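You operate a simulated robot arm through the tools that you are given. There is no shell and no other tool. Be economical: measure what you need, move in short steps, check, and stop when the job is done.

The job below is to be done with a simulated two-armed robot. You get a single attempt, and the scene is never put back.

JOB
Weigh the orange tomato in the purple dish and set the weight slider.
Fine: the slider goes to the weight shown; the tomato comes from the tray at N27 and goes back in its cell; tare the small scale with the empty dish on it; leave the dish on the scale and the scale on.

The check looks at the end state, three seconds after you hand in, the way a careful person would. Anything else that was tipped, shoved, dropped, spilled or broken makes it a failure.

ROBOT AND FRAMES
Two 7-joint arms with two-finger parallel grippers on one trunk, on a base that drives. Base frame: it is fixed to the floor where the robot stands at the start and does not move with it; the origin is under the middle of the robot, x ahead of it, y to its left, z up; the surface under the hand at the start is at about z = 0.8. Units: m, degrees, N and s.
The left shoulder is at the start at [0.03, 0.119, 1.035], the right one opposite. With the tool pointing down near the work surface each hand reaches from about 0.24 to 0.68 m from the robot's upright axis, wherever it stands, measured 20 degrees to its own side. Places, roughly: pan of the small scale [0.6, 0, 0.8]; small scale [0.6, -0.1, 0.8]; small scale switch [0.6, -0.2, 0.8]; small tare button [0.6, -0.2, 0.8]. Payload 3.43 kg a hand.
Tool frame (each hand has its own): the origin (TCP) lies between the finger pads and is the grasp point; the fingertips stand 0.03 m ahead of it; z points along the fingers, y is the line along which they close. The gripper opens to 0.094 m. The fingers are 0.028 m wide and 0.01 m thick; the gripper's body (0.05 by 0.096 m) begins 0.055 m behind the TCP.
Orientation is told as [roll, pitch, yaw] about the base's x, y, z axes, in that order, counted from this pose: with the fingers straight down and closing along the base's y, the tool's x points along the base's -x, its y along +y and its z along -z.

CONTROLS
- The arms move only by the tool servo_tool. It takes "left_rows", "right_rows" or both (then of equal length, played together; a hand with none holds still); each is a list of rows, each a list of 6 numbers: the shift along the base's x, y, z in units of 300 mm (1.0 is 300 mm), then the turn, a rotation vector about the base's x, y, z in units of 90 degrees (1.0 is 90 degrees). In form: [[dx, dy, dz, wx, wy, wz], ...]. A call has 1 to 12 rows; each row is the pose to reach, as a shift and turn from the pose commanded when the call began. "left_gripper" and "right_gripper" are, for a hand that has rows, the opening, from 0 (shut) to 1 (fully open), set as the call begins (left out, the last holds). A call with a number of a shift or a turn outside -1 to 1 is refused whole. Rows are played at 5 a second. More than 0.05 m and 8.6 degrees between two rows, or a gripper value outside its range, and nothing of the call is played. A pose out of reach is approached as far as the arm can. The call stops where the force on the tool passes 40 N (or 10 N more than at its start, if that is more) or the arm is blocked; 0.2 s more then pass. The fingers move at their own pace (about 0.072 m/s each) and stop on an object; they squeeze with about 44 N. The grip force told is the motor's: it shows also when the fingers shut on nothing. Time passes only in rows, and 0.2 s behind the last, so rows that repeat a pose let the fingers close. The reply holds the time, the measured pose of the TCP, the force on the tool along the base axes, the opening and the grip force, in the units named above and with some noise, with the torque about the TCP (base axes, N m) and any sound that the robot's microphone picked up.
- Cameras (640 x 400 px; columns grow to the right, rows downward): "scene" is now at [0.0373, 0.0033, 1.7283]; the picture's right is [0.10, -0.99, 0.00], its down [-0.87, -0.09, -0.49] and it looks along [0.49, 0.05, -0.87] (base axes); focal length 270 px, centre (320, 200). "left" rides on the left gripper at [0.076, -0.014, -0.102] in its tool frame; the picture's right is [0.18, 0.98, 0.00], its down [-0.75, 0.14, -0.64] and it looks along [-0.63, 0.12, 0.77] (tool axes); focal length 243 px, centre (320, 200). "right" rides on the right gripper at [0.076, 0.014, -0.102] in its tool frame; the picture's right is [-0.18, 0.98, 0.00], its down [-0.75, -0.14, -0.64] and it looks along [-0.63, -0.12, 0.77] (tool axes); focal length 243 px, centre (320, 200). There is no depth. A picture from a camera that has moved, and an enlarged one, comes with that camera's place and axes in the base frame and with its lens.
- get_image(camera): a new picture of that camera. No time passes.
- raise_lower(by): slides the trunk up (or, below 0, down) by that many m; the arms and the scene camera ride with it, the base frame stays. It gives what a move gives, with no picture.
- roll_base(legs): drives the robot by 1 to 6 legs, each [ahead, turn to the left] in m and degrees, along the robot's own axes; the way and the turn of a leg run together, so that a leg with both is an arc; at most 1.5 m and 180 degrees a leg. The arms and the cameras ride along, it lands a little off, and it stops where it bumps. It gives what a move gives.
- aim_head(pan, tilt): turns the head with the scene camera to pan (to the left, within 143 degrees either way) and tilt (down, from -29 to 69), counted from straight ahead of the robot. It gives what a move gives.
- inspect(camera, box): a new picture of the part [left, top, right, bottom] of that camera's present view, enlarged. No time passes.
- sign_off(): hands the job in; it is judged then, once.

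Go step by step. Nothing tells you exact positions but the pictures and the camera data: compare them with the known pose of the tool, close in by small moves and look again before you grip or let go. The budget is 120 turns and 100 pictures, counting those below and the enlarged ones. Unless the task says otherwise, let go and move clear before handing in, and close with one line.

The tools are called after ">>>" as a command line: name --argument value ..., lists and objects as JSON in quotes. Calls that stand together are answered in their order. servo_tool: Moves the arms, as the interface text tells. Its arguments: {"type":"object","properties":{"left_rows":{"type":"array","items":{"type":"array","items":{"type":"number"}}},"left_gripper":{"type":"number"},"right_rows":{"type":"array","items":{"type":"array","items":{"type":"number"}}},"right_gripper":{"type":"number"}},"required":[]} The other tools are called the same way: raise_lower (by) slides the trunk up or down; roll_base (legs) drives the base; aim_head (pan, tilt) turns the head that bears the scene camera; get_image (camera) takes a picture; inspect (camera, box) takes an enlarged picture of a part of a camera's view; sign_off () hands the job in.

At the start:

```text
t: 0.0
left_tcp_pos: [0.4051, 0.1427, 1.15]
left_orientation: [0.0, 0.0, 0.0]
left_wrist_force: [-0.3, -0.5, 0.8]
left_wrist_torque: [0.02, 0.03, 0.04]
left_width: 0.0938
left_gripper_force: 0.0
right_tcp_pos: [0.4723, -0.1481, 1.1786]
right_orientation: [0.0, 0.0, -0.1]
right_wrist_force: [1.4, 0.0, -0.2]
right_wrist_torque: [-0.03, 0.01, -0.03]
right_width: 0.094
right_gripper_force: 0.1
trunk travel left (down, up): [-0.3, 0.11]
robot x, y, heading: [-0.0014, 0.0014, 0.1]
head pan, tilt: [5.8, 60.6]
```

scene: 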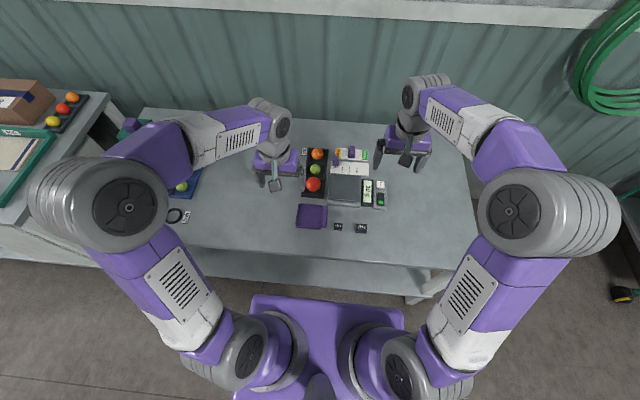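
right: 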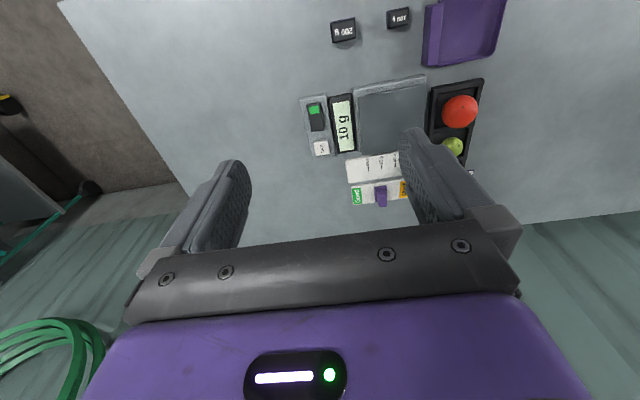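
left: 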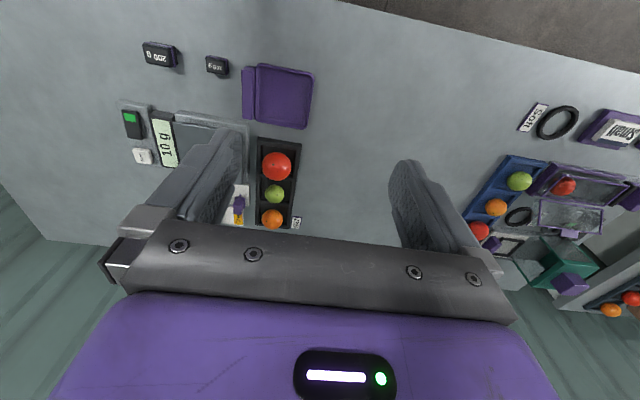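

I see the small scale with a black tray left of it, a purple dish in front, and more trays to the left. First I need to find the label N27.

>>> inspect --camera "scene" --box '[280, 135, 400, 240]'

>>> inspect --camera "left" --box '[440, 80, 640, 330]'

>>> inspect --camera "left" --box '[110, 30, 330, 240]'

>>> inspect --camera "scene" --box '[0, 70, 220, 240]'

```text
3.81 times, centred on (340, 188) of scene
camera zoom: at [0.0373, 0.0033, 1.7283], right [0.1, -0.99, 0.0], down [-0.87, -0.09, -0.49], along [0.49, 0.05, -0.87], focal length 1030 px, centre (244, 248)
```

zoom: 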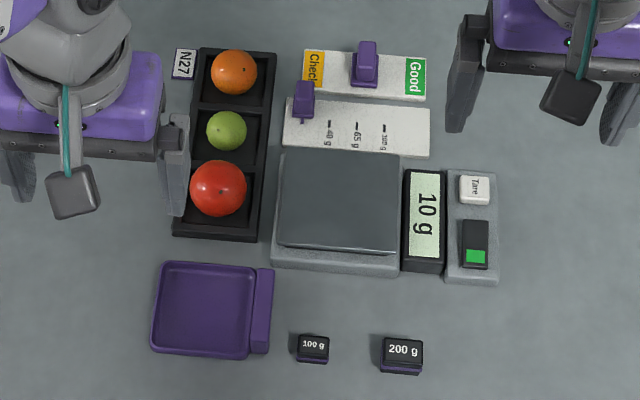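

```text
1.60 times, centred on (540, 205) of left
camera zoom: at [0.3298, 0.1278, 1.252], right [-0.18, 0.98, 0.0], down [0.75, 0.14, 0.64], along [0.63, 0.12, -0.77], focal length 388 px, centre (-32, 192)
```

zoom: 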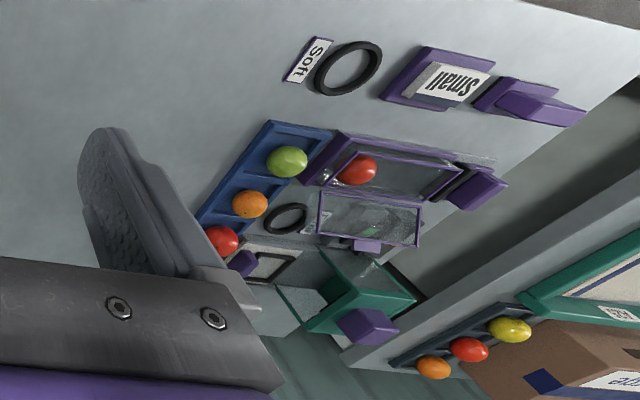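

```text
1.90 times, centred on (220, 135) of left
camera zoom: at [0.3298, 0.1278, 1.252], right [-0.18, 0.98, 0.0], down [0.75, 0.14, 0.64], along [0.63, 0.12, -0.77], focal length 462 px, centre (510, 324)
```

zoom: 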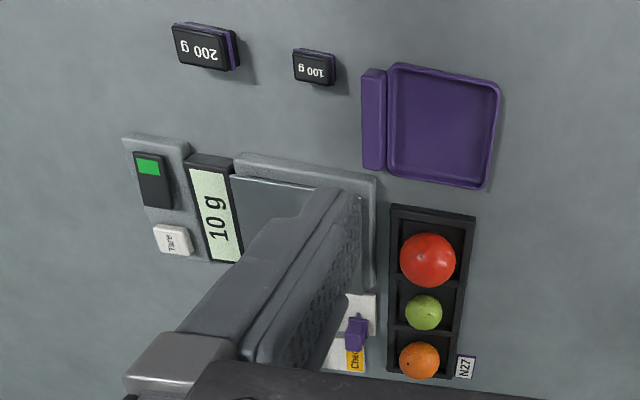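

```text
2.35 times, centred on (110, 155) of scene
camera zoom: at [0.0373, 0.0033, 1.7283], right [0.1, -0.99, 0.0], down [-0.87, -0.09, -0.49], along [0.49, 0.05, -0.87], focal length 636 px, centre (814, 306)
```

zoom: 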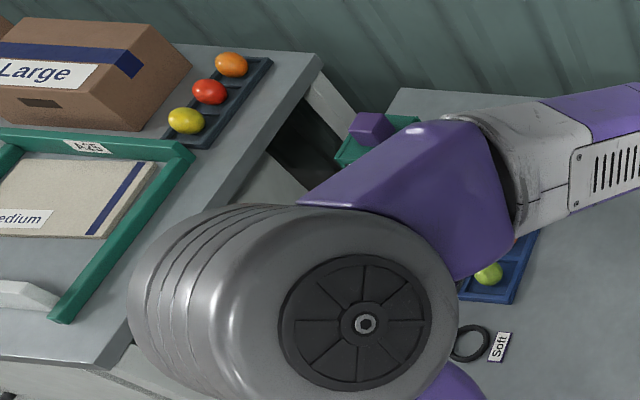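

The tray at N27 is the black one by the scale, with the orange tomato in its far cell at about x=0.76, just beyond reach. I'll look at the room ahead of the base before driving closer.

>>> aim_head --pan 0 --tilt 69

>>> get_image --camera "scene"

>>> raise_lower --by 0.1

>>> get_image --camera "scene"

```text
t: 0.7
left_tcp_pos: [0.4055, 0.143, 1.1505]
left_orientation: [0.1, 0.0, 0.0]
left_wrist_force: [-0.9, -0.3, 0.0]
left_wrist_torque: [-0.01, 0.03, 0.0]
left_width: 0.0939
left_gripper_force: 0.1
right_tcp_pos: [0.4732, -0.1466, 1.1774]
right_orientation: [0.0, 0.0, 0.0]
right_wrist_force: [0.2, 0.2, 0.6]
right_wrist_torque: [0.0, 0.01, -0.03]
right_width: 0.0937
right_gripper_force: 0.1
trunk travel left (down, up): [-0.3, 0.11]
robot x, y, heading: [0.0021, -0.0008, -0.2]
head pan, tilt: [0.0, 68.8]
```

```text
92 pictures are left
camera scene: at [0.0276, -0.0033, 1.7196], right [0.0, -1.0, 0.0], down [-0.93, 0.0, -0.36], along [0.36, 0.0, -0.93], focal length 270 px, centre (320, 200)
```

scene: 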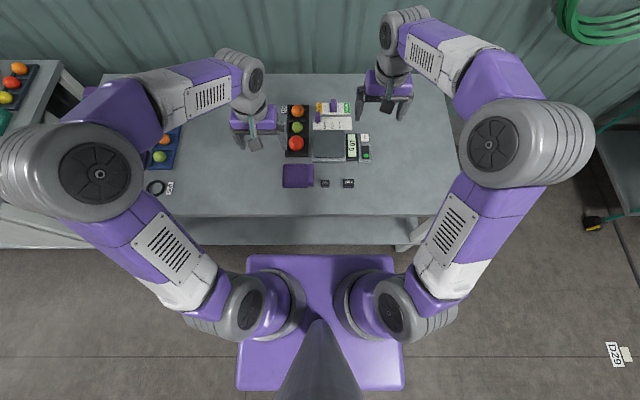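

```text
t: 2.0
left_tcp_pos: [0.4043, 0.1418, 1.2505]
left_orientation: [0.0, 0.1, 0.0]
left_wrist_force: [0.9, 0.2, -0.1]
left_wrist_torque: [0.01, 0.0, -0.02]
left_width: 0.094
left_gripper_force: 0.0
right_tcp_pos: [0.472, -0.1468, 1.2788]
right_orientation: [0.1, 0.0, 0.1]
right_wrist_force: [0.8, -0.1, 0.0]
right_wrist_torque: [0.01, 0.01, 0.0]
right_width: 0.0942
right_gripper_force: 0.0
trunk travel left (down, up): [-0.4, 0.01]
robot x, y, heading: [-0.0003, 0.003, -0.2]
head pan, tilt: [0.0, 68.8]
```

```text
91 pictures are left
camera scene: at [0.0278, -0.0033, 1.8195], right [0.0, -1.0, 0.0], down [-0.93, 0.0, -0.36], along [0.36, 0.0, -0.93], focal length 270 px, centre (320, 200)
```

scene: 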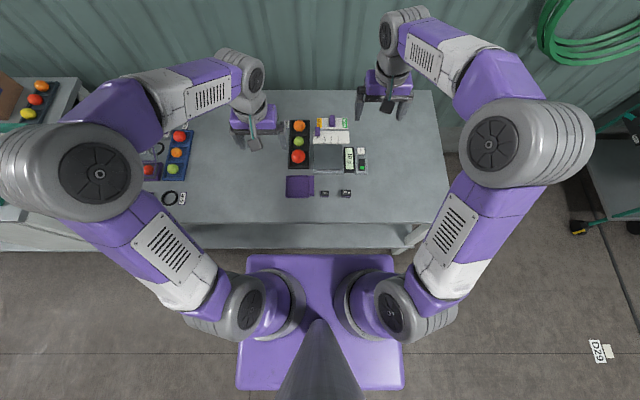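

The plate rides with the trunk and has room ahead. I'll drive forward in small legs.

>>> roll_base --legs '[[0.05, 0]]'

>>> roll_base --legs '[[0.04, 0]]'

>>> get_image --camera "scene"

>>> inspect --camera "left" --box '[110, 10, 330, 190]'

```text
t: 2.9
left_tcp_pos: [0.4533, 0.1421, 1.2508]
left_orientation: [0.0, 0.0, 0.1]
left_wrist_force: [-0.9, 0.7, 0.3]
left_wrist_torque: [0.02, -0.01, 0.02]
left_width: 0.094
left_gripper_force: 0.0
right_tcp_pos: [0.5206, -0.1463, 1.2789]
right_orientation: [-0.1, 0.1, 0.0]
right_wrist_force: [0.3, -0.4, 0.4]
right_wrist_torque: [0.0, 0.01, 0.0]
right_width: 0.0941
right_gripper_force: 0.0
trunk travel left (down, up): [-0.4, 0.01]
robot x, y, heading: [0.0506, -0.0005, -0.1]
head pan, tilt: [0.0, 68.8]
```

```text
t: 3.8
left_tcp_pos: [0.4905, 0.1424, 1.2523]
left_orientation: [-0.1, -0.2, 0.1]
left_wrist_force: [-0.3, 0.5, -0.2]
left_wrist_torque: [-0.01, 0.0, -0.04]
left_width: 0.094
left_gripper_force: 0.0
right_tcp_pos: [0.5573, -0.1475, 1.2796]
right_orientation: [-0.1, -0.2, 0.1]
right_wrist_force: [-0.1, -0.4, -0.3]
right_wrist_torque: [-0.02, -0.03, 0.01]
right_width: 0.0938
right_gripper_force: 0.1
trunk travel left (down, up): [-0.4, 0.01]
robot x, y, heading: [0.0917, -0.0004, -0.1]
head pan, tilt: [0.0, 68.8]
```

```text
90 pictures are left
camera scene: at [0.1118, -0.0033, 1.8197], right [0.0, -1.0, 0.0], down [-0.93, 0.0, -0.36], along [0.36, 0.0, -0.93], focal length 270 px, centre (320, 200)
```

scene: 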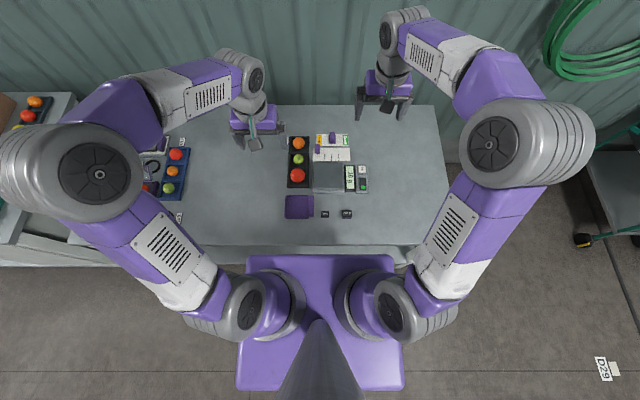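

```text
2.22 times, centred on (220, 100) of left
camera zoom: at [0.415, 0.1276, 1.3532], right [-0.18, 0.98, 0.0], down [0.75, 0.14, 0.64], along [0.63, 0.12, -0.77], focal length 539 px, centre (542, 422)
```

zoom: 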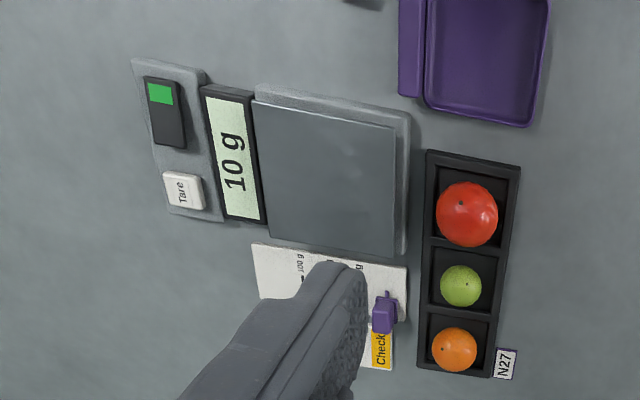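

No bump so far. One more short leg brings the tomato comfortably into reach.

>>> roll_base --legs '[[0.04, 0]]'

>>> servo_tool --right_rows '[[-0.1, -0.15, 0, 0, 0, 0], [-0.2, -0.3, 0, 0, 0, 0], [-0.3, -0.4, 0, 0, 0, 0], [-0.4, -0.5, 0, 0, 0, 0]]' --left_rows '[[-0.1, 0.15, 0, 0, 0, 0], [-0.2, 0.3, 0, 0, 0, 0], [-0.3, 0.3, 0, 0, 0, 0], [-0.3, 0.3, 0, 0, 0, 0]]'

>>> get_image --camera "scene"

>>> inspect --camera "scene" --box '[270, 130, 390, 235]'

```text
t: 4.7
left_tcp_pos: [0.5293, 0.1433, 1.2527]
left_orientation: [0.0, -0.1, 0.0]
left_wrist_force: [0.3, -0.5, 1.1]
left_wrist_torque: [0.02, -0.05, 0.01]
left_width: 0.094
left_gripper_force: 0.1
right_tcp_pos: [0.5978, -0.1459, 1.2794]
right_orientation: [0.1, -0.3, 0.1]
right_wrist_force: [0.0, 0.3, 0.4]
right_wrist_torque: [0.01, -0.01, 0.02]
right_width: 0.0939
right_gripper_force: 0.0
trunk travel left (down, up): [-0.4, 0.01]
robot x, y, heading: [0.1256, 0.0002, -0.1]
head pan, tilt: [0.0, 68.8]
```

```text
refused: row 1 steps farther than a row can; nothing moved
```

```text
88 pictures are left
camera scene: at [0.151, -0.0033, 1.8197], right [0.0, -1.0, 0.0], down [-0.93, 0.0, -0.36], along [0.36, 0.0, -0.93], focal length 270 px, centre (320, 200)
```

scene: 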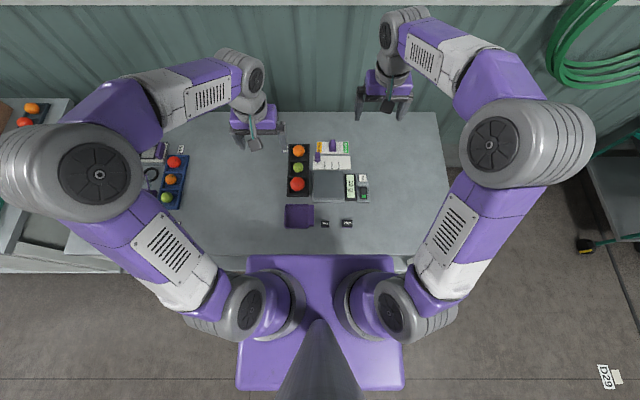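

```text
3.81 times, centred on (330, 182) of scene
camera zoom: at [0.151, -0.0033, 1.8197], right [0.0, -1.0, 0.0], down [-0.93, 0.0, -0.36], along [0.36, 0.0, -0.93], focal length 1030 px, centre (282, 267)
```

zoom: 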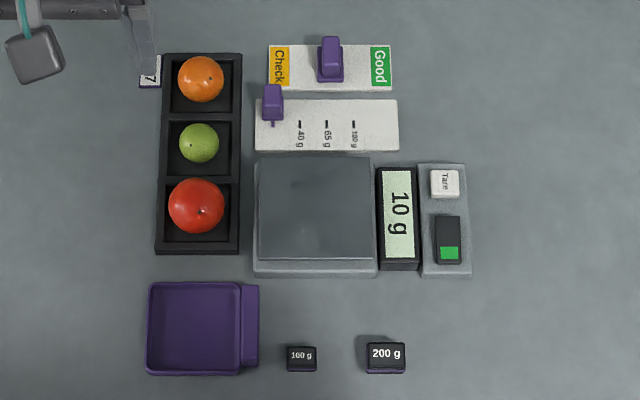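

Robot now stands at about x=0.126 with everything in reach. I take the dish's handle bar to be at about (0.474, 0.029), so I'll bring the left hand above it and look.

>>> servo_tool --left_rows '[[-0.03, -0.063, -0.139, 0, 0, 0], [-0.06, -0.126, -0.278, 0, 0, 0], [-0.09, -0.189, -0.417, 0, 0, 0], [-0.12, -0.252, -0.55, 0, 0, 0], [-0.15, -0.315, -0.69, 0, 0, 0], [-0.184, -0.378, -0.82, 0, 0, 0]]'

>>> get_image --camera "left"

>>> get_image --camera "scene"

```text
t: 6.1
left_tcp_pos: [0.478, 0.0272, 1.0055]
left_orientation: [0.0, -0.1, 0.1]
left_wrist_force: [0.0, 0.2, 0.2]
left_wrist_torque: [0.06, 0.01, -0.03]
left_width: 0.094
left_gripper_force: 0.1
right_tcp_pos: [0.6007, -0.1475, 1.2783]
right_orientation: [0.2, 0.1, 0.1]
right_wrist_force: [-0.3, -0.3, -0.6]
right_wrist_torque: [-0.03, 0.01, -0.03]
right_width: 0.094
right_gripper_force: 0.1
trunk travel left (down, up): [-0.4, 0.01]
robot x, y, heading: [0.1321, -0.0018, 0.0]
head pan, tilt: [0.0, 68.8]
```

```text
86 pictures are left
camera left: at [0.4024, 0.013, 1.1068], right [-0.19, 0.98, 0.0], down [0.75, 0.14, 0.64], along [0.63, 0.12, -0.77], focal length 243 px, centre (320, 200)
```

left: 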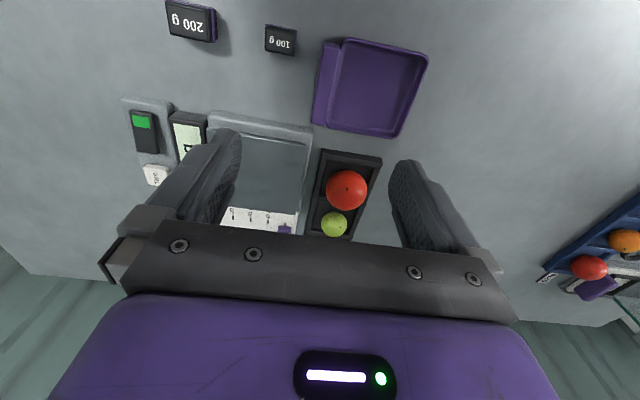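

```text
85 pictures are left
camera scene: at [0.1549, -0.0048, 1.8196], right [0.0, -1.0, 0.0], down [-0.93, 0.0, -0.36], along [0.36, 0.0, -0.93], focal length 270 px, centre (320, 200)
```

scene: 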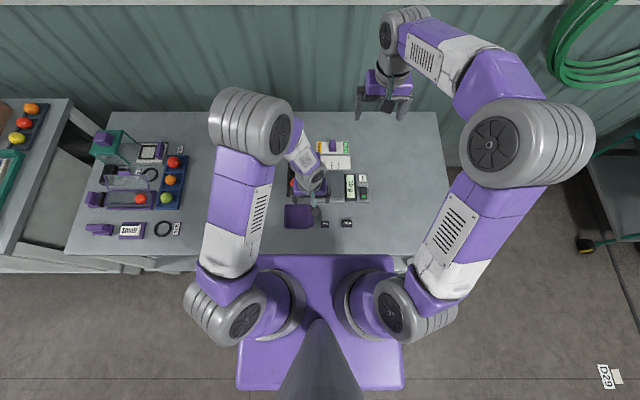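

The handle lies under the hand, perhaps 6 mm to its left (+y). I'll step down and look again.

>>> servo_tool --left_rows '[[-0.005, 0.01, -0.15, 0, 0, 0], [-0.01, 0.02, -0.3, 0, 0, 0], [-0.01, 0.02, -0.36, 0, 0, 0], [-0.01, 0.02, -0.36, 0, 0, 0]]'

>>> inspect --camera "left" --box '[140, 0, 500, 225]'

```text
t: 7.1
left_tcp_pos: [0.475, 0.0354, 0.8956]
left_orientation: [0.0, -0.1, 0.1]
left_wrist_force: [0.2, 0.0, -0.1]
left_wrist_torque: [-0.01, 0.01, -0.02]
left_width: 0.0942
left_gripper_force: 0.1
right_tcp_pos: [0.6006, -0.1471, 1.2794]
right_orientation: [0.2, 0.1, 0.2]
right_wrist_force: [0.3, -0.2, 0.4]
right_wrist_torque: [-0.02, -0.03, 0.02]
right_width: 0.094
right_gripper_force: 0.1
trunk travel left (down, up): [-0.4, 0.01]
robot x, y, heading: [0.1248, 0.001, -0.1]
head pan, tilt: [0.0, 68.8]
```

```text
1.78 times, centred on (320, 112) of left
camera zoom: at [0.399, 0.0211, 0.9968], right [-0.19, 0.98, 0.0], down [0.75, 0.14, 0.64], along [0.63, 0.12, -0.77], focal length 431 px, centre (320, 356)
```

zoom: 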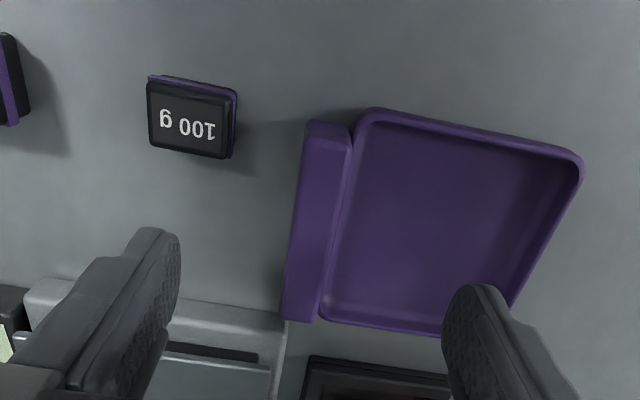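

The hand is centred on the handle. I'll descend with a finger on each side (outside the bar, inside the dish), stopping just above the surface.

>>> servo_tool --left_rows '[[0, 0, -0.08, 0, 0, 0], [0, 0, -0.152, 0, 0, 0], [0, 0, -0.152, 0, 0, 0]]' --left_gripper 0.6

>>> inspect --camera "left" --box '[140, 0, 500, 225]'

>>> inspect --camera "scene" --box '[270, 160, 370, 240]'

```text
t: 7.9
left_tcp_pos: [0.4748, 0.0363, 0.8506]
left_orientation: [0.0, 0.0, 0.0]
left_wrist_force: [-0.1, -0.4, 0.4]
left_wrist_torque: [0.0, 0.01, -0.03]
left_width: 0.0565
left_gripper_force: 0.1
right_tcp_pos: [0.6005, -0.1466, 1.2784]
right_orientation: [0.1, -0.1, 0.2]
right_wrist_force: [-0.5, -0.8, -0.2]
right_wrist_torque: [0.01, 0.01, 0.04]
right_width: 0.094
right_gripper_force: 0.1
trunk travel left (down, up): [-0.4, 0.01]
robot x, y, heading: [0.1275, 0.0023, 0.1]
head pan, tilt: [0.0, 68.8]
```

```text
1.78 times, centred on (320, 112) of left
camera zoom: at [0.3988, 0.0213, 0.952], right [-0.18, 0.98, 0.0], down [0.75, 0.14, 0.64], along [0.63, 0.12, -0.77], focal length 431 px, centre (320, 356)
```

zoom: 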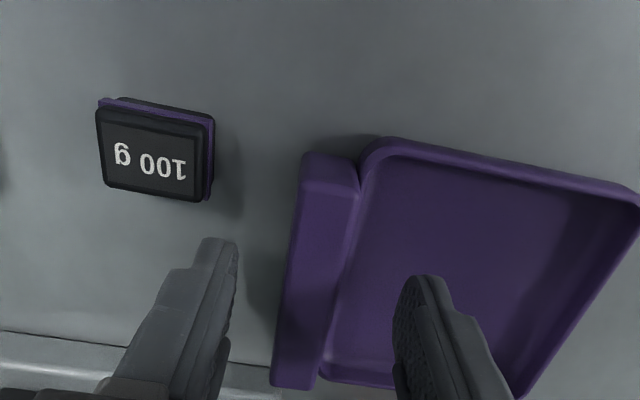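

```text
5.00 times, centred on (320, 200) of scene
camera zoom: at [0.1546, -0.0032, 1.8196], right [0.0, -1.0, 0.0], down [-0.93, 0.0, -0.36], along [0.36, 0.0, -0.93], focal length 1352 px, centre (320, 200)
```

zoom: 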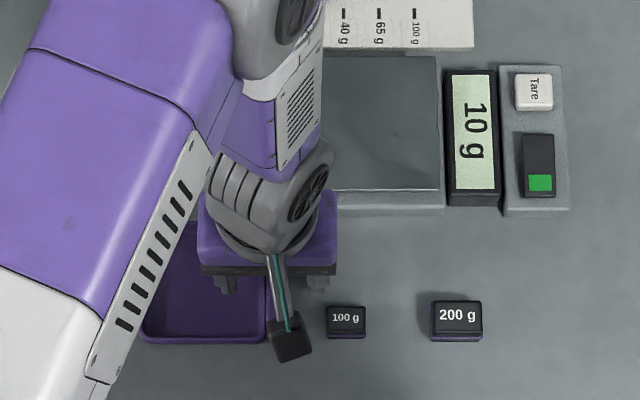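

Fingers straddle the bar. A little lower, then close.

>>> servo_tool --left_rows '[[0, 0, -0.02, 0, 0, 0], [0, 0, -0.035, 0, 0, 0]]'

>>> servo_tool --left_rows '[[0, 0, 0, 0, 0, 0], [0, 0, 0, 0, 0, 0], [0, 0, 0, 0, 0, 0], [0, 0, 0, 0, 0, 0]]' --left_gripper 0

>>> inspect --camera "left" --box '[140, 0, 500, 225]'

```text
t: 8.5
left_tcp_pos: [0.4741, 0.0348, 0.8399]
left_orientation: [0.0, -0.2, 0.0]
left_wrist_force: [0.3, -0.1, -0.9]
left_wrist_torque: [0.01, -0.01, -0.02]
left_width: 0.0564
left_gripper_force: 0.1
right_tcp_pos: [0.6006, -0.1463, 1.278]
right_orientation: [0.2, 0.0, 0.1]
right_wrist_force: [0.1, -0.1, -0.6]
right_wrist_torque: [0.02, -0.01, -0.01]
right_width: 0.0942
right_gripper_force: 0.0
trunk travel left (down, up): [-0.4, 0.01]
robot x, y, heading: [0.1275, 0.0008, -0.2]
head pan, tilt: [0.0, 68.8]
```

```text
t: 9.5
left_tcp_pos: [0.4729, 0.0354, 0.8414]
left_orientation: [0.0, -0.1, 0.0]
left_wrist_force: [0.6, 0.7, 2.6]
left_wrist_torque: [0.35, -0.06, -0.04]
left_width: 0.0198
left_gripper_force: 43.3
right_tcp_pos: [0.6007, -0.1469, 1.2788]
right_orientation: [0.1, 0.0, 0.1]
right_wrist_force: [0.5, 0.3, -0.1]
right_wrist_torque: [0.0, 0.0, -0.01]
right_width: 0.094
right_gripper_force: 0.0
trunk travel left (down, up): [-0.4, 0.01]
robot x, y, heading: [0.1273, 0.0008, -0.1]
head pan, tilt: [0.0, 68.8]
```

```text
1.78 times, centred on (320, 112) of left
camera zoom: at [0.3985, 0.0209, 0.9421], right [-0.18, 0.98, 0.0], down [0.75, 0.14, 0.64], along [0.63, 0.12, -0.77], focal length 431 px, centre (320, 356)
```

zoom: 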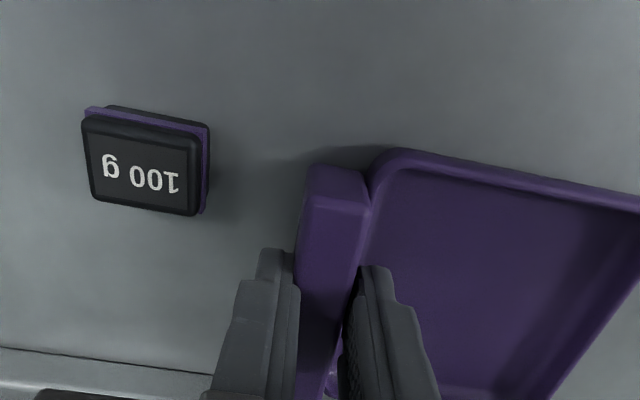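

The handle is gripped (20 mm). I'll lift, move over the scale pan and check.

>>> servo_tool --left_rows '[[0, 0, 0.15, 0, 0, 0], [0, 0, 0.3, 0, 0, 0], [0, -0.12, 0.3, 0, 0, 0], [0, -0.25, 0.3, 0, 0, 0], [0, -0.373, 0.3, 0, 0, 0], [0.14, -0.373, 0.3, 0, 0, 0], [0.28, -0.373, 0.3, 0, 0, 0], [0.42, -0.373, 0.3, 0, 0, 0], [0.42, -0.373, 0.3, 0, 0, 0]]'

>>> get_image --camera "left"

>>> inspect --camera "scene" --box '[250, 120, 400, 240]'

>>> get_image --camera "right"

```text
t: 11.5
left_tcp_pos: [0.5989, -0.075, 0.9315]
left_orientation: [0.0, 0.0, 0.0]
left_wrist_force: [0.1, 0.2, -0.4]
left_wrist_torque: [-0.03, -0.02, 0.0]
left_width: 0.0198
left_gripper_force: 43.6
right_tcp_pos: [0.5997, -0.1466, 1.2795]
right_orientation: [0.1, -0.1, 0.0]
right_wrist_force: [-0.4, -0.5, 0.1]
right_wrist_torque: [0.01, -0.01, -0.01]
right_width: 0.094
right_gripper_force: 0.0
trunk travel left (down, up): [-0.4, 0.01]
robot x, y, heading: [0.1308, 0.0011, 0.2]
head pan, tilt: [0.0, 68.8]
```

```text
80 pictures are left
camera left: at [0.5235, -0.091, 1.0334], right [-0.18, 0.98, 0.0], down [0.75, 0.14, 0.64], along [0.63, 0.12, -0.77], focal length 243 px, centre (320, 200)
```

left: 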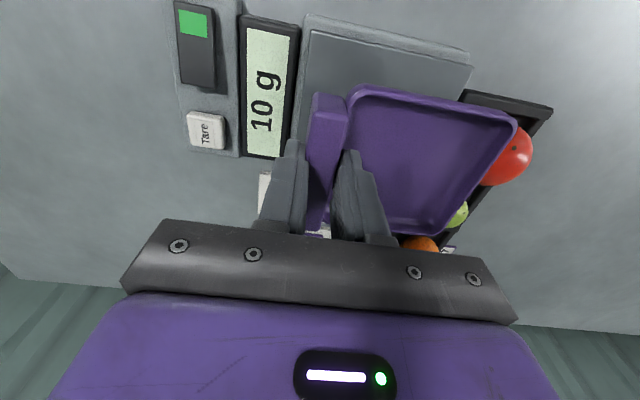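

```text
3.33 times, centred on (325, 180) of scene
camera zoom: at [0.154, -0.0033, 1.8196], right [0.0, -1.0, 0.0], down [-0.93, 0.0, -0.36], along [0.36, 0.0, -0.93], focal length 901 px, centre (303, 267)
```

zoom: 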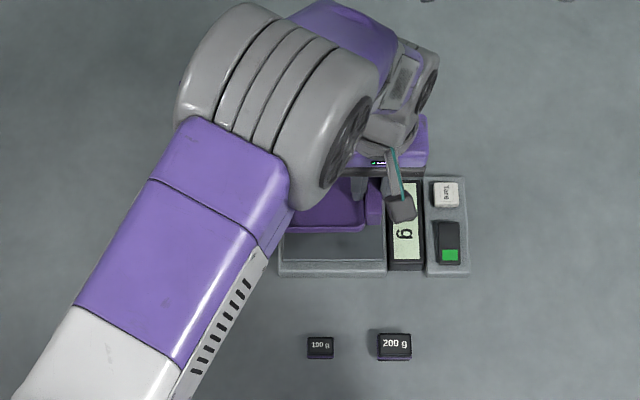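

```text
78 pictures are left
camera right: at [0.5222, -0.1325, 1.3822], right [0.18, 0.98, 0.0], down [0.75, -0.14, 0.64], along [0.63, -0.12, -0.77], focal length 243 px, centre (320, 200)
```

right: 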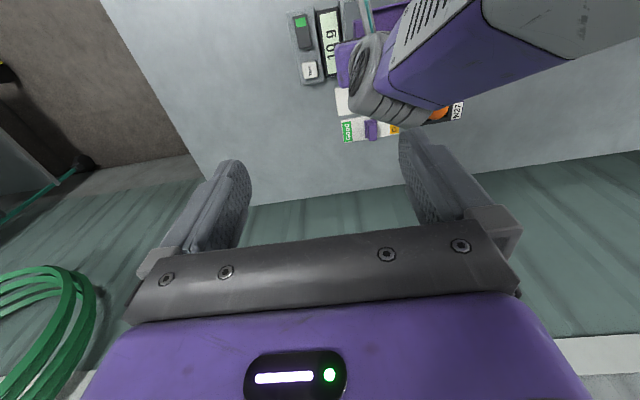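

Dish is almost over the pan; a 4 mm shift to −y keeps it within the pan and clear of the display. Descending gradually.

>>> servo_tool --left_rows '[[0.005, -0.013, -0.05, 0, 0, 0], [0.005, -0.013, -0.1, 0, 0, 0], [0.005, -0.013, -0.15, 0, 0, 0], [0.005, -0.013, -0.15, 0, 0, 0]]'

>>> get_image --camera "left"

```text
t: 12.5
left_tcp_pos: [0.6002, -0.0788, 0.8853]
left_orientation: [-0.1, -0.1, 0.1]
left_wrist_force: [0.4, -0.6, -0.6]
left_wrist_torque: [0.0, 0.04, -0.02]
left_width: 0.0195
left_gripper_force: 43.9
right_tcp_pos: [0.5994, -0.1455, 1.2793]
right_orientation: [0.2, 0.0, 0.2]
right_wrist_force: [0.5, 0.5, 0.5]
right_wrist_torque: [0.02, 0.01, 0.0]
right_width: 0.0938
right_gripper_force: 0.0
trunk travel left (down, up): [-0.4, 0.01]
robot x, y, heading: [0.1269, -0.0018, -0.2]
head pan, tilt: [0.0, 68.8]
```

```text
77 pictures are left
camera left: at [0.5256, -0.0946, 0.9872], right [-0.18, 0.98, 0.0], down [0.75, 0.14, 0.64], along [0.63, 0.12, -0.77], focal length 243 px, centre (320, 200)
```

left: 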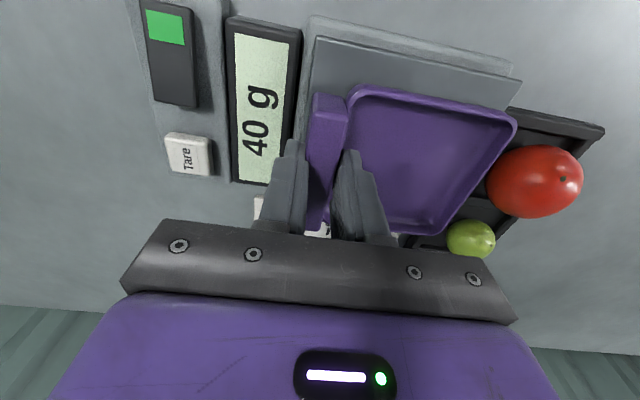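

The display already reads 40 g, so the dish is touching the pan. A bit lower and check.

>>> servo_tool --left_rows '[[0, 0, -0.005, 0, 0, 0], [0, 0, -0.005, 0, 0, 0]]'

>>> get_image --camera "left"

```text
t: 13.1
left_tcp_pos: [0.6013, -0.0809, 0.8838]
left_orientation: [0.1, -0.1, -0.1]
left_wrist_force: [0.4, 0.7, -0.3]
left_wrist_torque: [0.14, -0.03, 0.0]
left_width: 0.0194
left_gripper_force: 43.9
right_tcp_pos: [0.5994, -0.1468, 1.2778]
right_orientation: [0.1, 0.0, 0.1]
right_wrist_force: [-0.5, 0.9, 0.5]
right_wrist_torque: [-0.03, -0.02, 0.04]
right_width: 0.0942
right_gripper_force: 0.1
trunk travel left (down, up): [-0.4, 0.01]
robot x, y, heading: [0.1309, 0.0024, 0.1]
head pan, tilt: [0.0, 68.8]
```

```text
76 pictures are left
camera left: at [0.5256, -0.0947, 0.9858], right [-0.18, 0.98, 0.0], down [0.75, 0.14, 0.64], along [0.63, 0.12, -0.77], focal length 243 px, centre (320, 200)
```

left: 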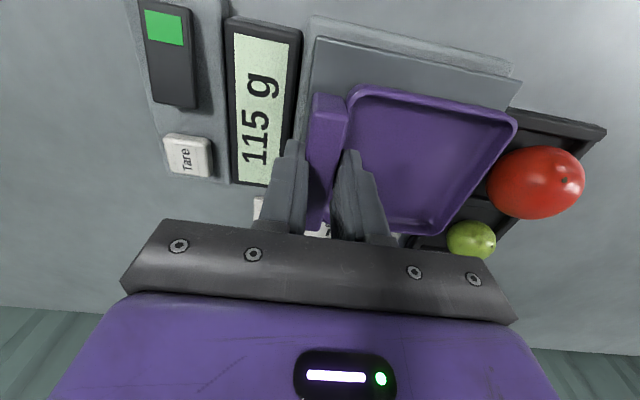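

It rests on the pan. I'll open just slightly (the outer finger is near the display) and lift straight off.

>>> servo_tool --left_rows '[[0, 0, 0, 0, 0, 0], [0, 0, 0, 0, 0, 0], [0, 0, 0.05, 0, 0, 0], [0, 0, 0.15, 0, 0, 0], [0, 0, 0.3, 0, 0, 0], [0, 0, 0.42, 0, 0, 0]]' --left_gripper 0.26

>>> get_image --camera "left"

```text
t: 14.5
left_tcp_pos: [0.597, -0.0748, 1.0012]
left_orientation: [0.6, 0.8, 0.3]
left_wrist_force: [0.3, -0.9, -0.4]
left_wrist_torque: [-0.01, 0.01, -0.03]
left_width: 0.0244
left_gripper_force: 0.1
right_tcp_pos: [0.6024, -0.1484, 1.286]
right_orientation: [0.3, -1.2, -0.3]
right_wrist_force: [1.1, -3.7, -0.6]
right_wrist_torque: [-0.16, -0.06, -0.02]
right_width: 0.0914
right_gripper_force: 0.1
trunk travel left (down, up): [-0.4, 0.01]
robot x, y, heading: [0.1319, -0.0027, 0.2]
head pan, tilt: [0.0, 68.8]
stopped in row 6 (right hand): the force on the tool passed its limit at 53 N (the readings are from after the stop); the commanded pose is now the measured one
```

```text
75 pictures are left
camera left: at [0.5234, -0.0918, 1.1035], right [-0.19, 0.98, 0.01], down [0.76, 0.14, 0.63], along [0.62, 0.13, -0.77], focal length 243 px, centre (320, 200)
```

left: 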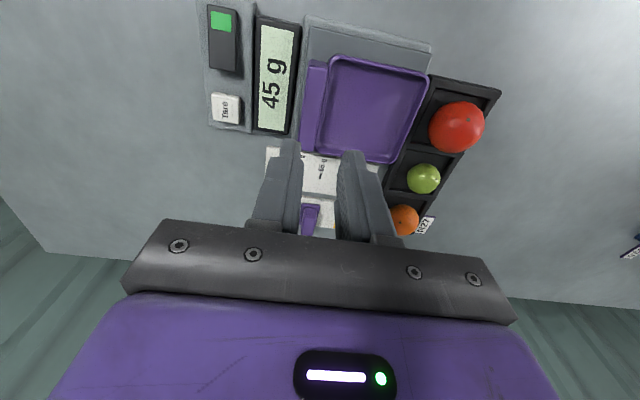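

The left forearm bumped the right hand above; no harm to the table items. The dish sits on the pan (45 g). I'll move the left hand aside first, then the right one.

>>> servo_tool --left_rows '[[0, 0.13, 0, 0, 0, 0], [0, 0.28, 0, 0, 0, 0], [0, 0.43, 0, 0, 0, 0], [0, 0.58, 0, 0, 0, 0], [0, 0.73, 0, 0, 0, 0], [0, 0.85, 0, 0, 0, 0]]'

>>> get_image --camera "scene"

>>> inspect --camera "scene" --box '[270, 130, 390, 235]'

```text
t: 15.9
left_tcp_pos: [0.5989, 0.1818, 1.0013]
left_orientation: [0.6, 0.8, 0.2]
left_wrist_force: [0.1, -0.1, -0.5]
left_wrist_torque: [-0.04, -0.01, -0.03]
left_width: 0.0245
left_gripper_force: 0.0
right_tcp_pos: [0.6039, -0.1461, 1.286]
right_orientation: [0.3, -1.2, -0.2]
right_wrist_force: [-0.3, 0.9, -1.1]
right_wrist_torque: [0.01, -0.01, -0.02]
right_width: 0.0941
right_gripper_force: 0.1
trunk travel left (down, up): [-0.4, 0.01]
robot x, y, heading: [0.1278, -0.0009, -0.1]
head pan, tilt: [0.0, 68.8]
```

```text
74 pictures are left
camera scene: at [0.1547, -0.0019, 1.8196], right [0.0, -1.0, 0.0], down [-0.93, 0.0, -0.36], along [0.36, 0.0, -0.93], focal length 270 px, centre (320, 200)
```

scene: 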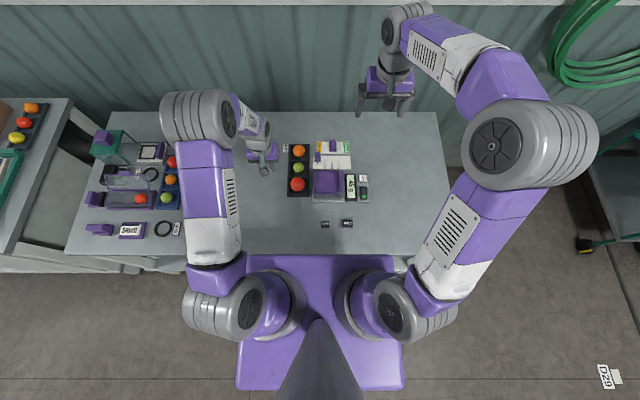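

```text
3.81 times, centred on (330, 182) of scene
camera zoom: at [0.1547, -0.0019, 1.8196], right [0.0, -1.0, 0.0], down [-0.93, 0.0, -0.36], along [0.36, 0.0, -0.93], focal length 1030 px, centre (282, 267)
```

zoom: 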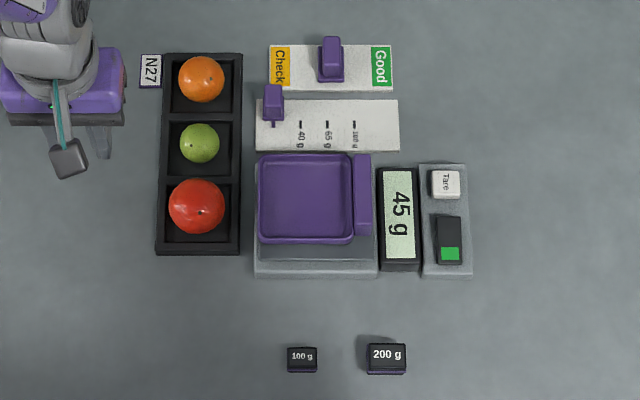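

The dish reads 45 g and sits well. Now the right hand, closed, goes above the Tare button at about (0.636, −0.176).

>>> servo_tool --right_rows '[[0.02, -0.02, -0.14, 0, 0.013, 0], [0.04, -0.04, -0.28, 0, 0.013, 0], [0.06, -0.06, -0.42, 0, 0.013, 0], [0.08, -0.08, -0.56, 0, 0.013, 0], [0.1, -0.1, -0.7, 0, 0.013, 0], [0.105, -0.1, -0.84, 0, 0.013, 0], [0.105, -0.1, -0.98, 0, 0.013, 0], [0.105, -0.1, -0.98, 0, 0.013, 0]]' --right_gripper 0

>>> get_image --camera "right"

```text
t: 17.7
left_tcp_pos: [0.5978, 0.1805, 1.0016]
left_orientation: [0.6, 0.8, 0.2]
left_wrist_force: [-0.5, 0.4, 0.6]
left_wrist_torque: [-0.02, -0.01, 0.01]
left_width: 0.0242
left_gripper_force: 0.2
right_tcp_pos: [0.6348, -0.1745, 0.9906]
right_orientation: [0.4, 0.0, -0.1]
right_wrist_force: [-0.3, 0.7, 0.3]
right_wrist_torque: [-0.01, -0.03, -0.03]
right_width: 0.0
right_gripper_force: 33.0
trunk travel left (down, up): [-0.4, 0.01]
robot x, y, heading: [0.129, -0.0005, -0.1]
head pan, tilt: [0.0, 68.8]
```

```text
72 pictures are left
camera right: at [0.5577, -0.1617, 1.094], right [0.19, 0.98, 0.01], down [0.75, -0.15, 0.64], along [0.63, -0.12, -0.77], focal length 243 px, centre (320, 200)
```

right: 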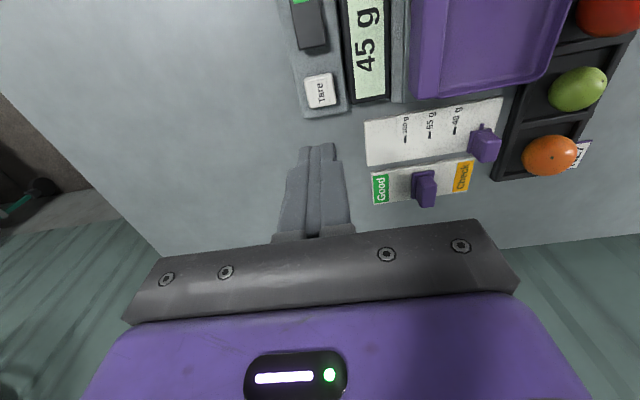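

The button lies right under the fingers. Descending to just above it.

>>> servo_tool --right_rows '[[-0.01, 0, -0.13, 0, 0, 0], [-0.01, 0, -0.26, 0, 0, 0], [-0.01, 0, -0.37, 0, 0, 0], [-0.01, 0, -0.37, 0, 0, 0]]'

>>> inspect --camera "right" --box '[200, 50, 440, 250]'

```text
t: 18.7
left_tcp_pos: [0.5978, 0.1806, 1.0003]
left_orientation: [0.6, 0.7, 0.2]
left_wrist_force: [0.1, 0.0, -0.2]
left_wrist_torque: [0.03, 0.0, 0.0]
left_width: 0.0242
left_gripper_force: 0.2
right_tcp_pos: [0.6304, -0.1775, 0.8806]
right_orientation: [0.4, 0.1, -0.3]
right_wrist_force: [1.2, 0.1, 0.0]
right_wrist_torque: [0.01, 0.03, 0.01]
right_width: 0.0002
right_gripper_force: 32.2
trunk travel left (down, up): [-0.4, 0.01]
robot x, y, heading: [0.128, 0.0052, 0.2]
head pan, tilt: [0.0, 68.8]
```

```text
2.00 times, centred on (320, 150) of right
camera zoom: at [0.5532, -0.1637, 0.9833], right [0.19, 0.98, 0.01], down [0.75, -0.15, 0.64], along [0.63, -0.12, -0.77], focal length 485 px, centre (320, 300)
```

zoom: 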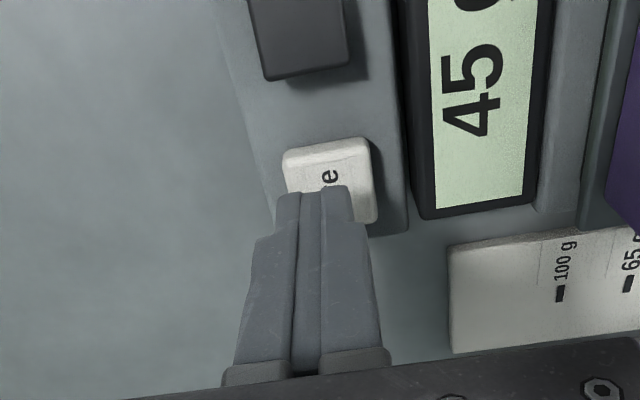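

Aligned. Pressing gently in small steps.

>>> servo_tool --right_rows '[[0, 0.008, -0.02, 0, 0, 0], [0, 0.008, -0.035, 0, 0, 0]]'

>>> servo_tool --right_rows '[[0, 0, -0.01, 0, 0, 0], [0, 0, -0.017, 0, 0, 0]]'

>>> inspect --camera "right" --box '[200, 50, 440, 250]'

```text
t: 19.3
left_tcp_pos: [0.5981, 0.182, 1.0004]
left_orientation: [0.6, 0.9, 0.3]
left_wrist_force: [-0.3, 1.0, 1.0]
left_wrist_torque: [-0.01, -0.02, 0.02]
left_width: 0.0243
left_gripper_force: 0.0
right_tcp_pos: [0.6311, -0.1747, 0.8694]
right_orientation: [0.4, -0.1, -0.1]
right_wrist_force: [0.2, 0.7, -0.5]
right_wrist_torque: [-0.02, -0.02, 0.02]
right_width: 0.0
right_gripper_force: 32.9
trunk travel left (down, up): [-0.4, 0.01]
robot x, y, heading: [0.1281, 0.004, -0.0]
head pan, tilt: [0.0, 68.8]
```

```text
t: 19.9
left_tcp_pos: [0.5975, 0.1808, 1.0023]
left_orientation: [0.7, 0.8, 0.2]
left_wrist_force: [-0.9, -0.4, 0.0]
left_wrist_torque: [0.01, 0.03, -0.05]
left_width: 0.0243
left_gripper_force: 0.0
right_tcp_pos: [0.6298, -0.1754, 0.8647]
right_orientation: [0.3, 0.0, -0.2]
right_wrist_force: [0.3, 1.0, -2.0]
right_wrist_torque: [0.0, 0.02, 0.0]
right_width: 0.0
right_gripper_force: 33.0
trunk travel left (down, up): [-0.4, 0.01]
robot x, y, heading: [0.1275, 0.0014, -0.1]
head pan, tilt: [0.0, 68.8]
```

```text
2.00 times, centred on (320, 150) of right
camera zoom: at [0.5543, -0.1621, 0.9682], right [0.19, 0.98, 0.01], down [0.75, -0.15, 0.64], along [0.63, -0.12, -0.77], focal length 485 px, centre (320, 300)
```

zoom: 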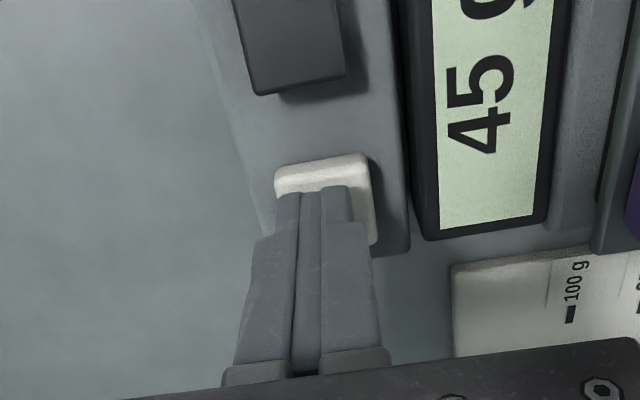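

>>> servo_tool --right_rows '[[0, 0, -0.01, 0, 0, 0], [0, 0, -0.01, 0, 0, 0]]'

>>> inspect --camera "right" --box '[200, 0, 440, 200]'

```text
t: 20.5
left_tcp_pos: [0.5988, 0.1814, 1.0014]
left_orientation: [0.5, 0.8, 0.1]
left_wrist_force: [-0.5, 1.3, 1.2]
left_wrist_torque: [0.0, 0.03, 0.01]
left_width: 0.0245
left_gripper_force: 0.0
right_tcp_pos: [0.6315, -0.1759, 0.8622]
right_orientation: [0.5, -0.1, -0.1]
right_wrist_force: [0.5, -0.3, 0.1]
right_wrist_torque: [-0.01, 0.01, 0.0]
right_width: 0.0
right_gripper_force: 32.9
trunk travel left (down, up): [-0.4, 0.01]
robot x, y, heading: [0.129, -0.0026, 0.1]
head pan, tilt: [0.0, 68.8]
```

```text
2.00 times, centred on (320, 100) of right
camera zoom: at [0.5548, -0.1623, 0.9657], right [0.19, 0.98, 0.01], down [0.75, -0.15, 0.64], along [0.63, -0.12, -0.77], focal length 485 px, centre (320, 400)
```

zoom: 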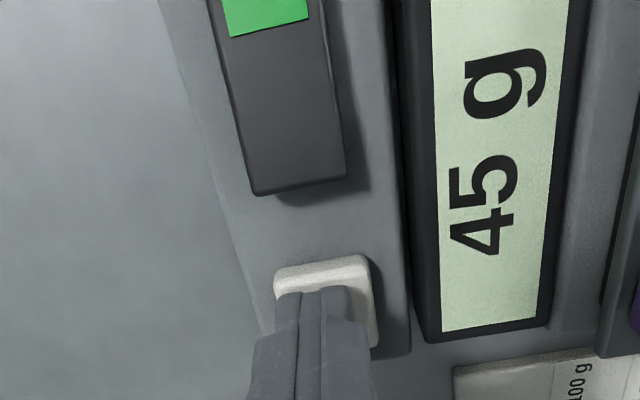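

No contact yet; continuing down.

>>> servo_tool --right_rows '[[0, 0, -0.01, 0, 0, 0], [0, 0, -0.01, 0, 0, 0]]'

>>> servo_tool --right_rows '[[0, 0, -0.01, 0, 0, 0], [0, 0, -0.01, 0, 0, 0]]'

>>> inspect --camera "right" --box '[200, 0, 440, 200]'

```text
t: 21.1
left_tcp_pos: [0.597, 0.1808, 1.0011]
left_orientation: [0.5, 0.9, 0.1]
left_wrist_force: [0.0, 0.0, 0.0]
left_wrist_torque: [0.0, 0.0, 0.0]
left_width: 0.0245
left_gripper_force: 0.1
right_tcp_pos: [0.6326, -0.1752, 0.8601]
right_orientation: [0.4, 0.1, -0.2]
right_wrist_force: [-0.5, -0.4, 0.9]
right_wrist_torque: [0.02, -0.03, 0.0]
right_width: 0.0
right_gripper_force: 33.2
trunk travel left (down, up): [-0.4, 0.01]
robot x, y, heading: [0.1233, -0.0022, 0.1]
head pan, tilt: [0.0, 68.8]
```

```text
t: 21.7
left_tcp_pos: [0.5977, 0.1799, 1.0008]
left_orientation: [0.6, 0.8, 0.2]
left_wrist_force: [-0.3, -0.1, -0.4]
left_wrist_torque: [0.02, 0.02, -0.01]
left_width: 0.0242
left_gripper_force: 0.0
right_tcp_pos: [0.6322, -0.1744, 0.8566]
right_orientation: [0.3, 0.0, -0.2]
right_wrist_force: [-1.0, -0.8, 2.5]
right_wrist_torque: [-0.06, -0.03, 0.01]
right_width: 0.0
right_gripper_force: 32.3
trunk travel left (down, up): [-0.4, 0.01]
robot x, y, heading: [0.1292, -0.0011, 0.2]
head pan, tilt: [0.0, 68.8]
heard: click
```

```text
2.00 times, centred on (320, 100) of right
camera zoom: at [0.5547, -0.1614, 0.96], right [0.19, 0.98, 0.01], down [0.75, -0.15, 0.64], along [0.63, -0.12, -0.77], focal length 485 px, centre (320, 400)
```

zoom: 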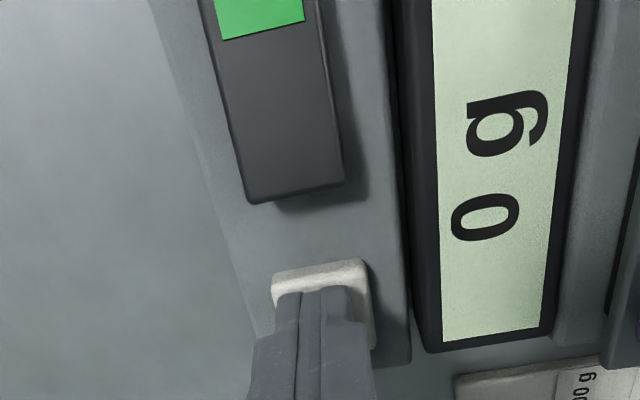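

Clicked and shows 0 g. Retract the right hand to the side, and bring the left hand above the orange tomato.

>>> servo_tool --right_rows '[[0, 0, 0.1, 0, 0, 0], [0, 0, 0.25, 0, 0, 0], [0, 0, 0.4, 0, 0, 0], [-0.05, -0.1, 0.5, 0, 0, 0], [-0.1, -0.2, 0.6, 0, 0, 0], [-0.15, -0.33, 0.65, 0, 0, 0], [-0.2, -0.45, 0.7, 0, 0, 0], [-0.25, -0.55, 0.7, 0, 0, 0]]'

>>> servo_tool --left_rows '[[0.13, -0.08, 0, -0.006, -0.009, 0], [0.26, -0.16, 0, -0.006, -0.009, 0], [0.4, -0.24, 0, -0.006, -0.009, 0], [0.53, -0.31, 0, -0.006, -0.009, 0], [0.53, -0.31, -0.07, -0.006, -0.009, 0], [0.53, -0.31, -0.07, -0.006, -0.009, 0]]' --left_gripper 1

>>> get_image --camera "left"

>>> get_image --camera "right"

```text
t: 23.5
left_tcp_pos: [0.597, 0.1794, 1.0017]
left_orientation: [0.7, 0.8, 0.3]
left_wrist_force: [-0.7, 0.1, 0.2]
left_wrist_torque: [0.0, 0.02, 0.01]
left_width: 0.0244
left_gripper_force: 0.1
right_tcp_pos: [0.5571, -0.3409, 1.0669]
right_orientation: [0.4, 0.0, -0.2]
right_wrist_force: [0.2, -0.4, 0.3]
right_wrist_torque: [0.02, -0.03, -0.02]
right_width: 0.0001
right_gripper_force: 32.6
trunk travel left (down, up): [-0.4, 0.01]
robot x, y, heading: [0.129, 0.0048, 0.1]
head pan, tilt: [0.0, 68.8]
```

```text
t: 24.9
left_tcp_pos: [0.7568, 0.0862, 0.9795]
left_orientation: [0.1, -0.1, 0.2]
left_wrist_force: [0.1, 0.6, 1.0]
left_wrist_torque: [0.0, -0.01, -0.02]
left_width: 0.094
left_gripper_force: 0.1
right_tcp_pos: [0.557, -0.3403, 1.0685]
right_orientation: [0.4, 0.0, -0.2]
right_wrist_force: [0.1, 0.7, -0.8]
right_wrist_torque: [0.01, 0.0, -0.04]
right_width: 0.0001
right_gripper_force: 32.8
trunk travel left (down, up): [-0.4, 0.01]
robot x, y, heading: [0.1287, -0.0016, 0.2]
head pan, tilt: [0.0, 68.8]
```

```text
67 pictures are left
camera left: at [0.6817, 0.0712, 1.0824], right [-0.19, 0.98, 0.0], down [0.75, 0.14, 0.64], along [0.63, 0.12, -0.77], focal length 243 px, centre (320, 200)
```

left: 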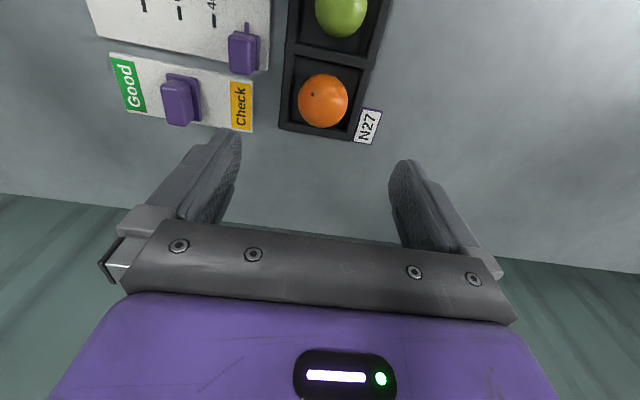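

```text
66 pictures are left
camera right: at [0.4799, -0.3261, 1.1709], right [0.19, 0.98, 0.01], down [0.75, -0.15, 0.64], along [0.63, -0.12, -0.77], focal length 243 px, centre (320, 200)
```

right: 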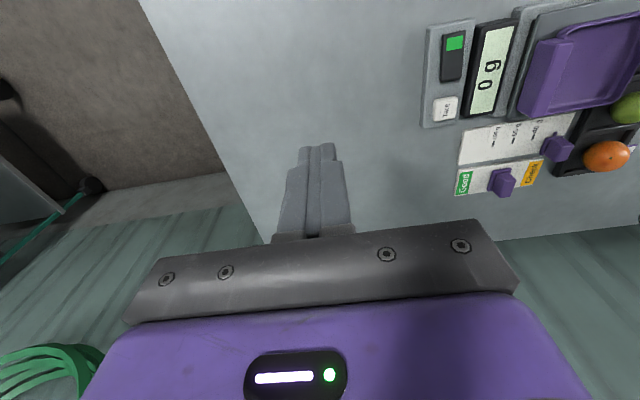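

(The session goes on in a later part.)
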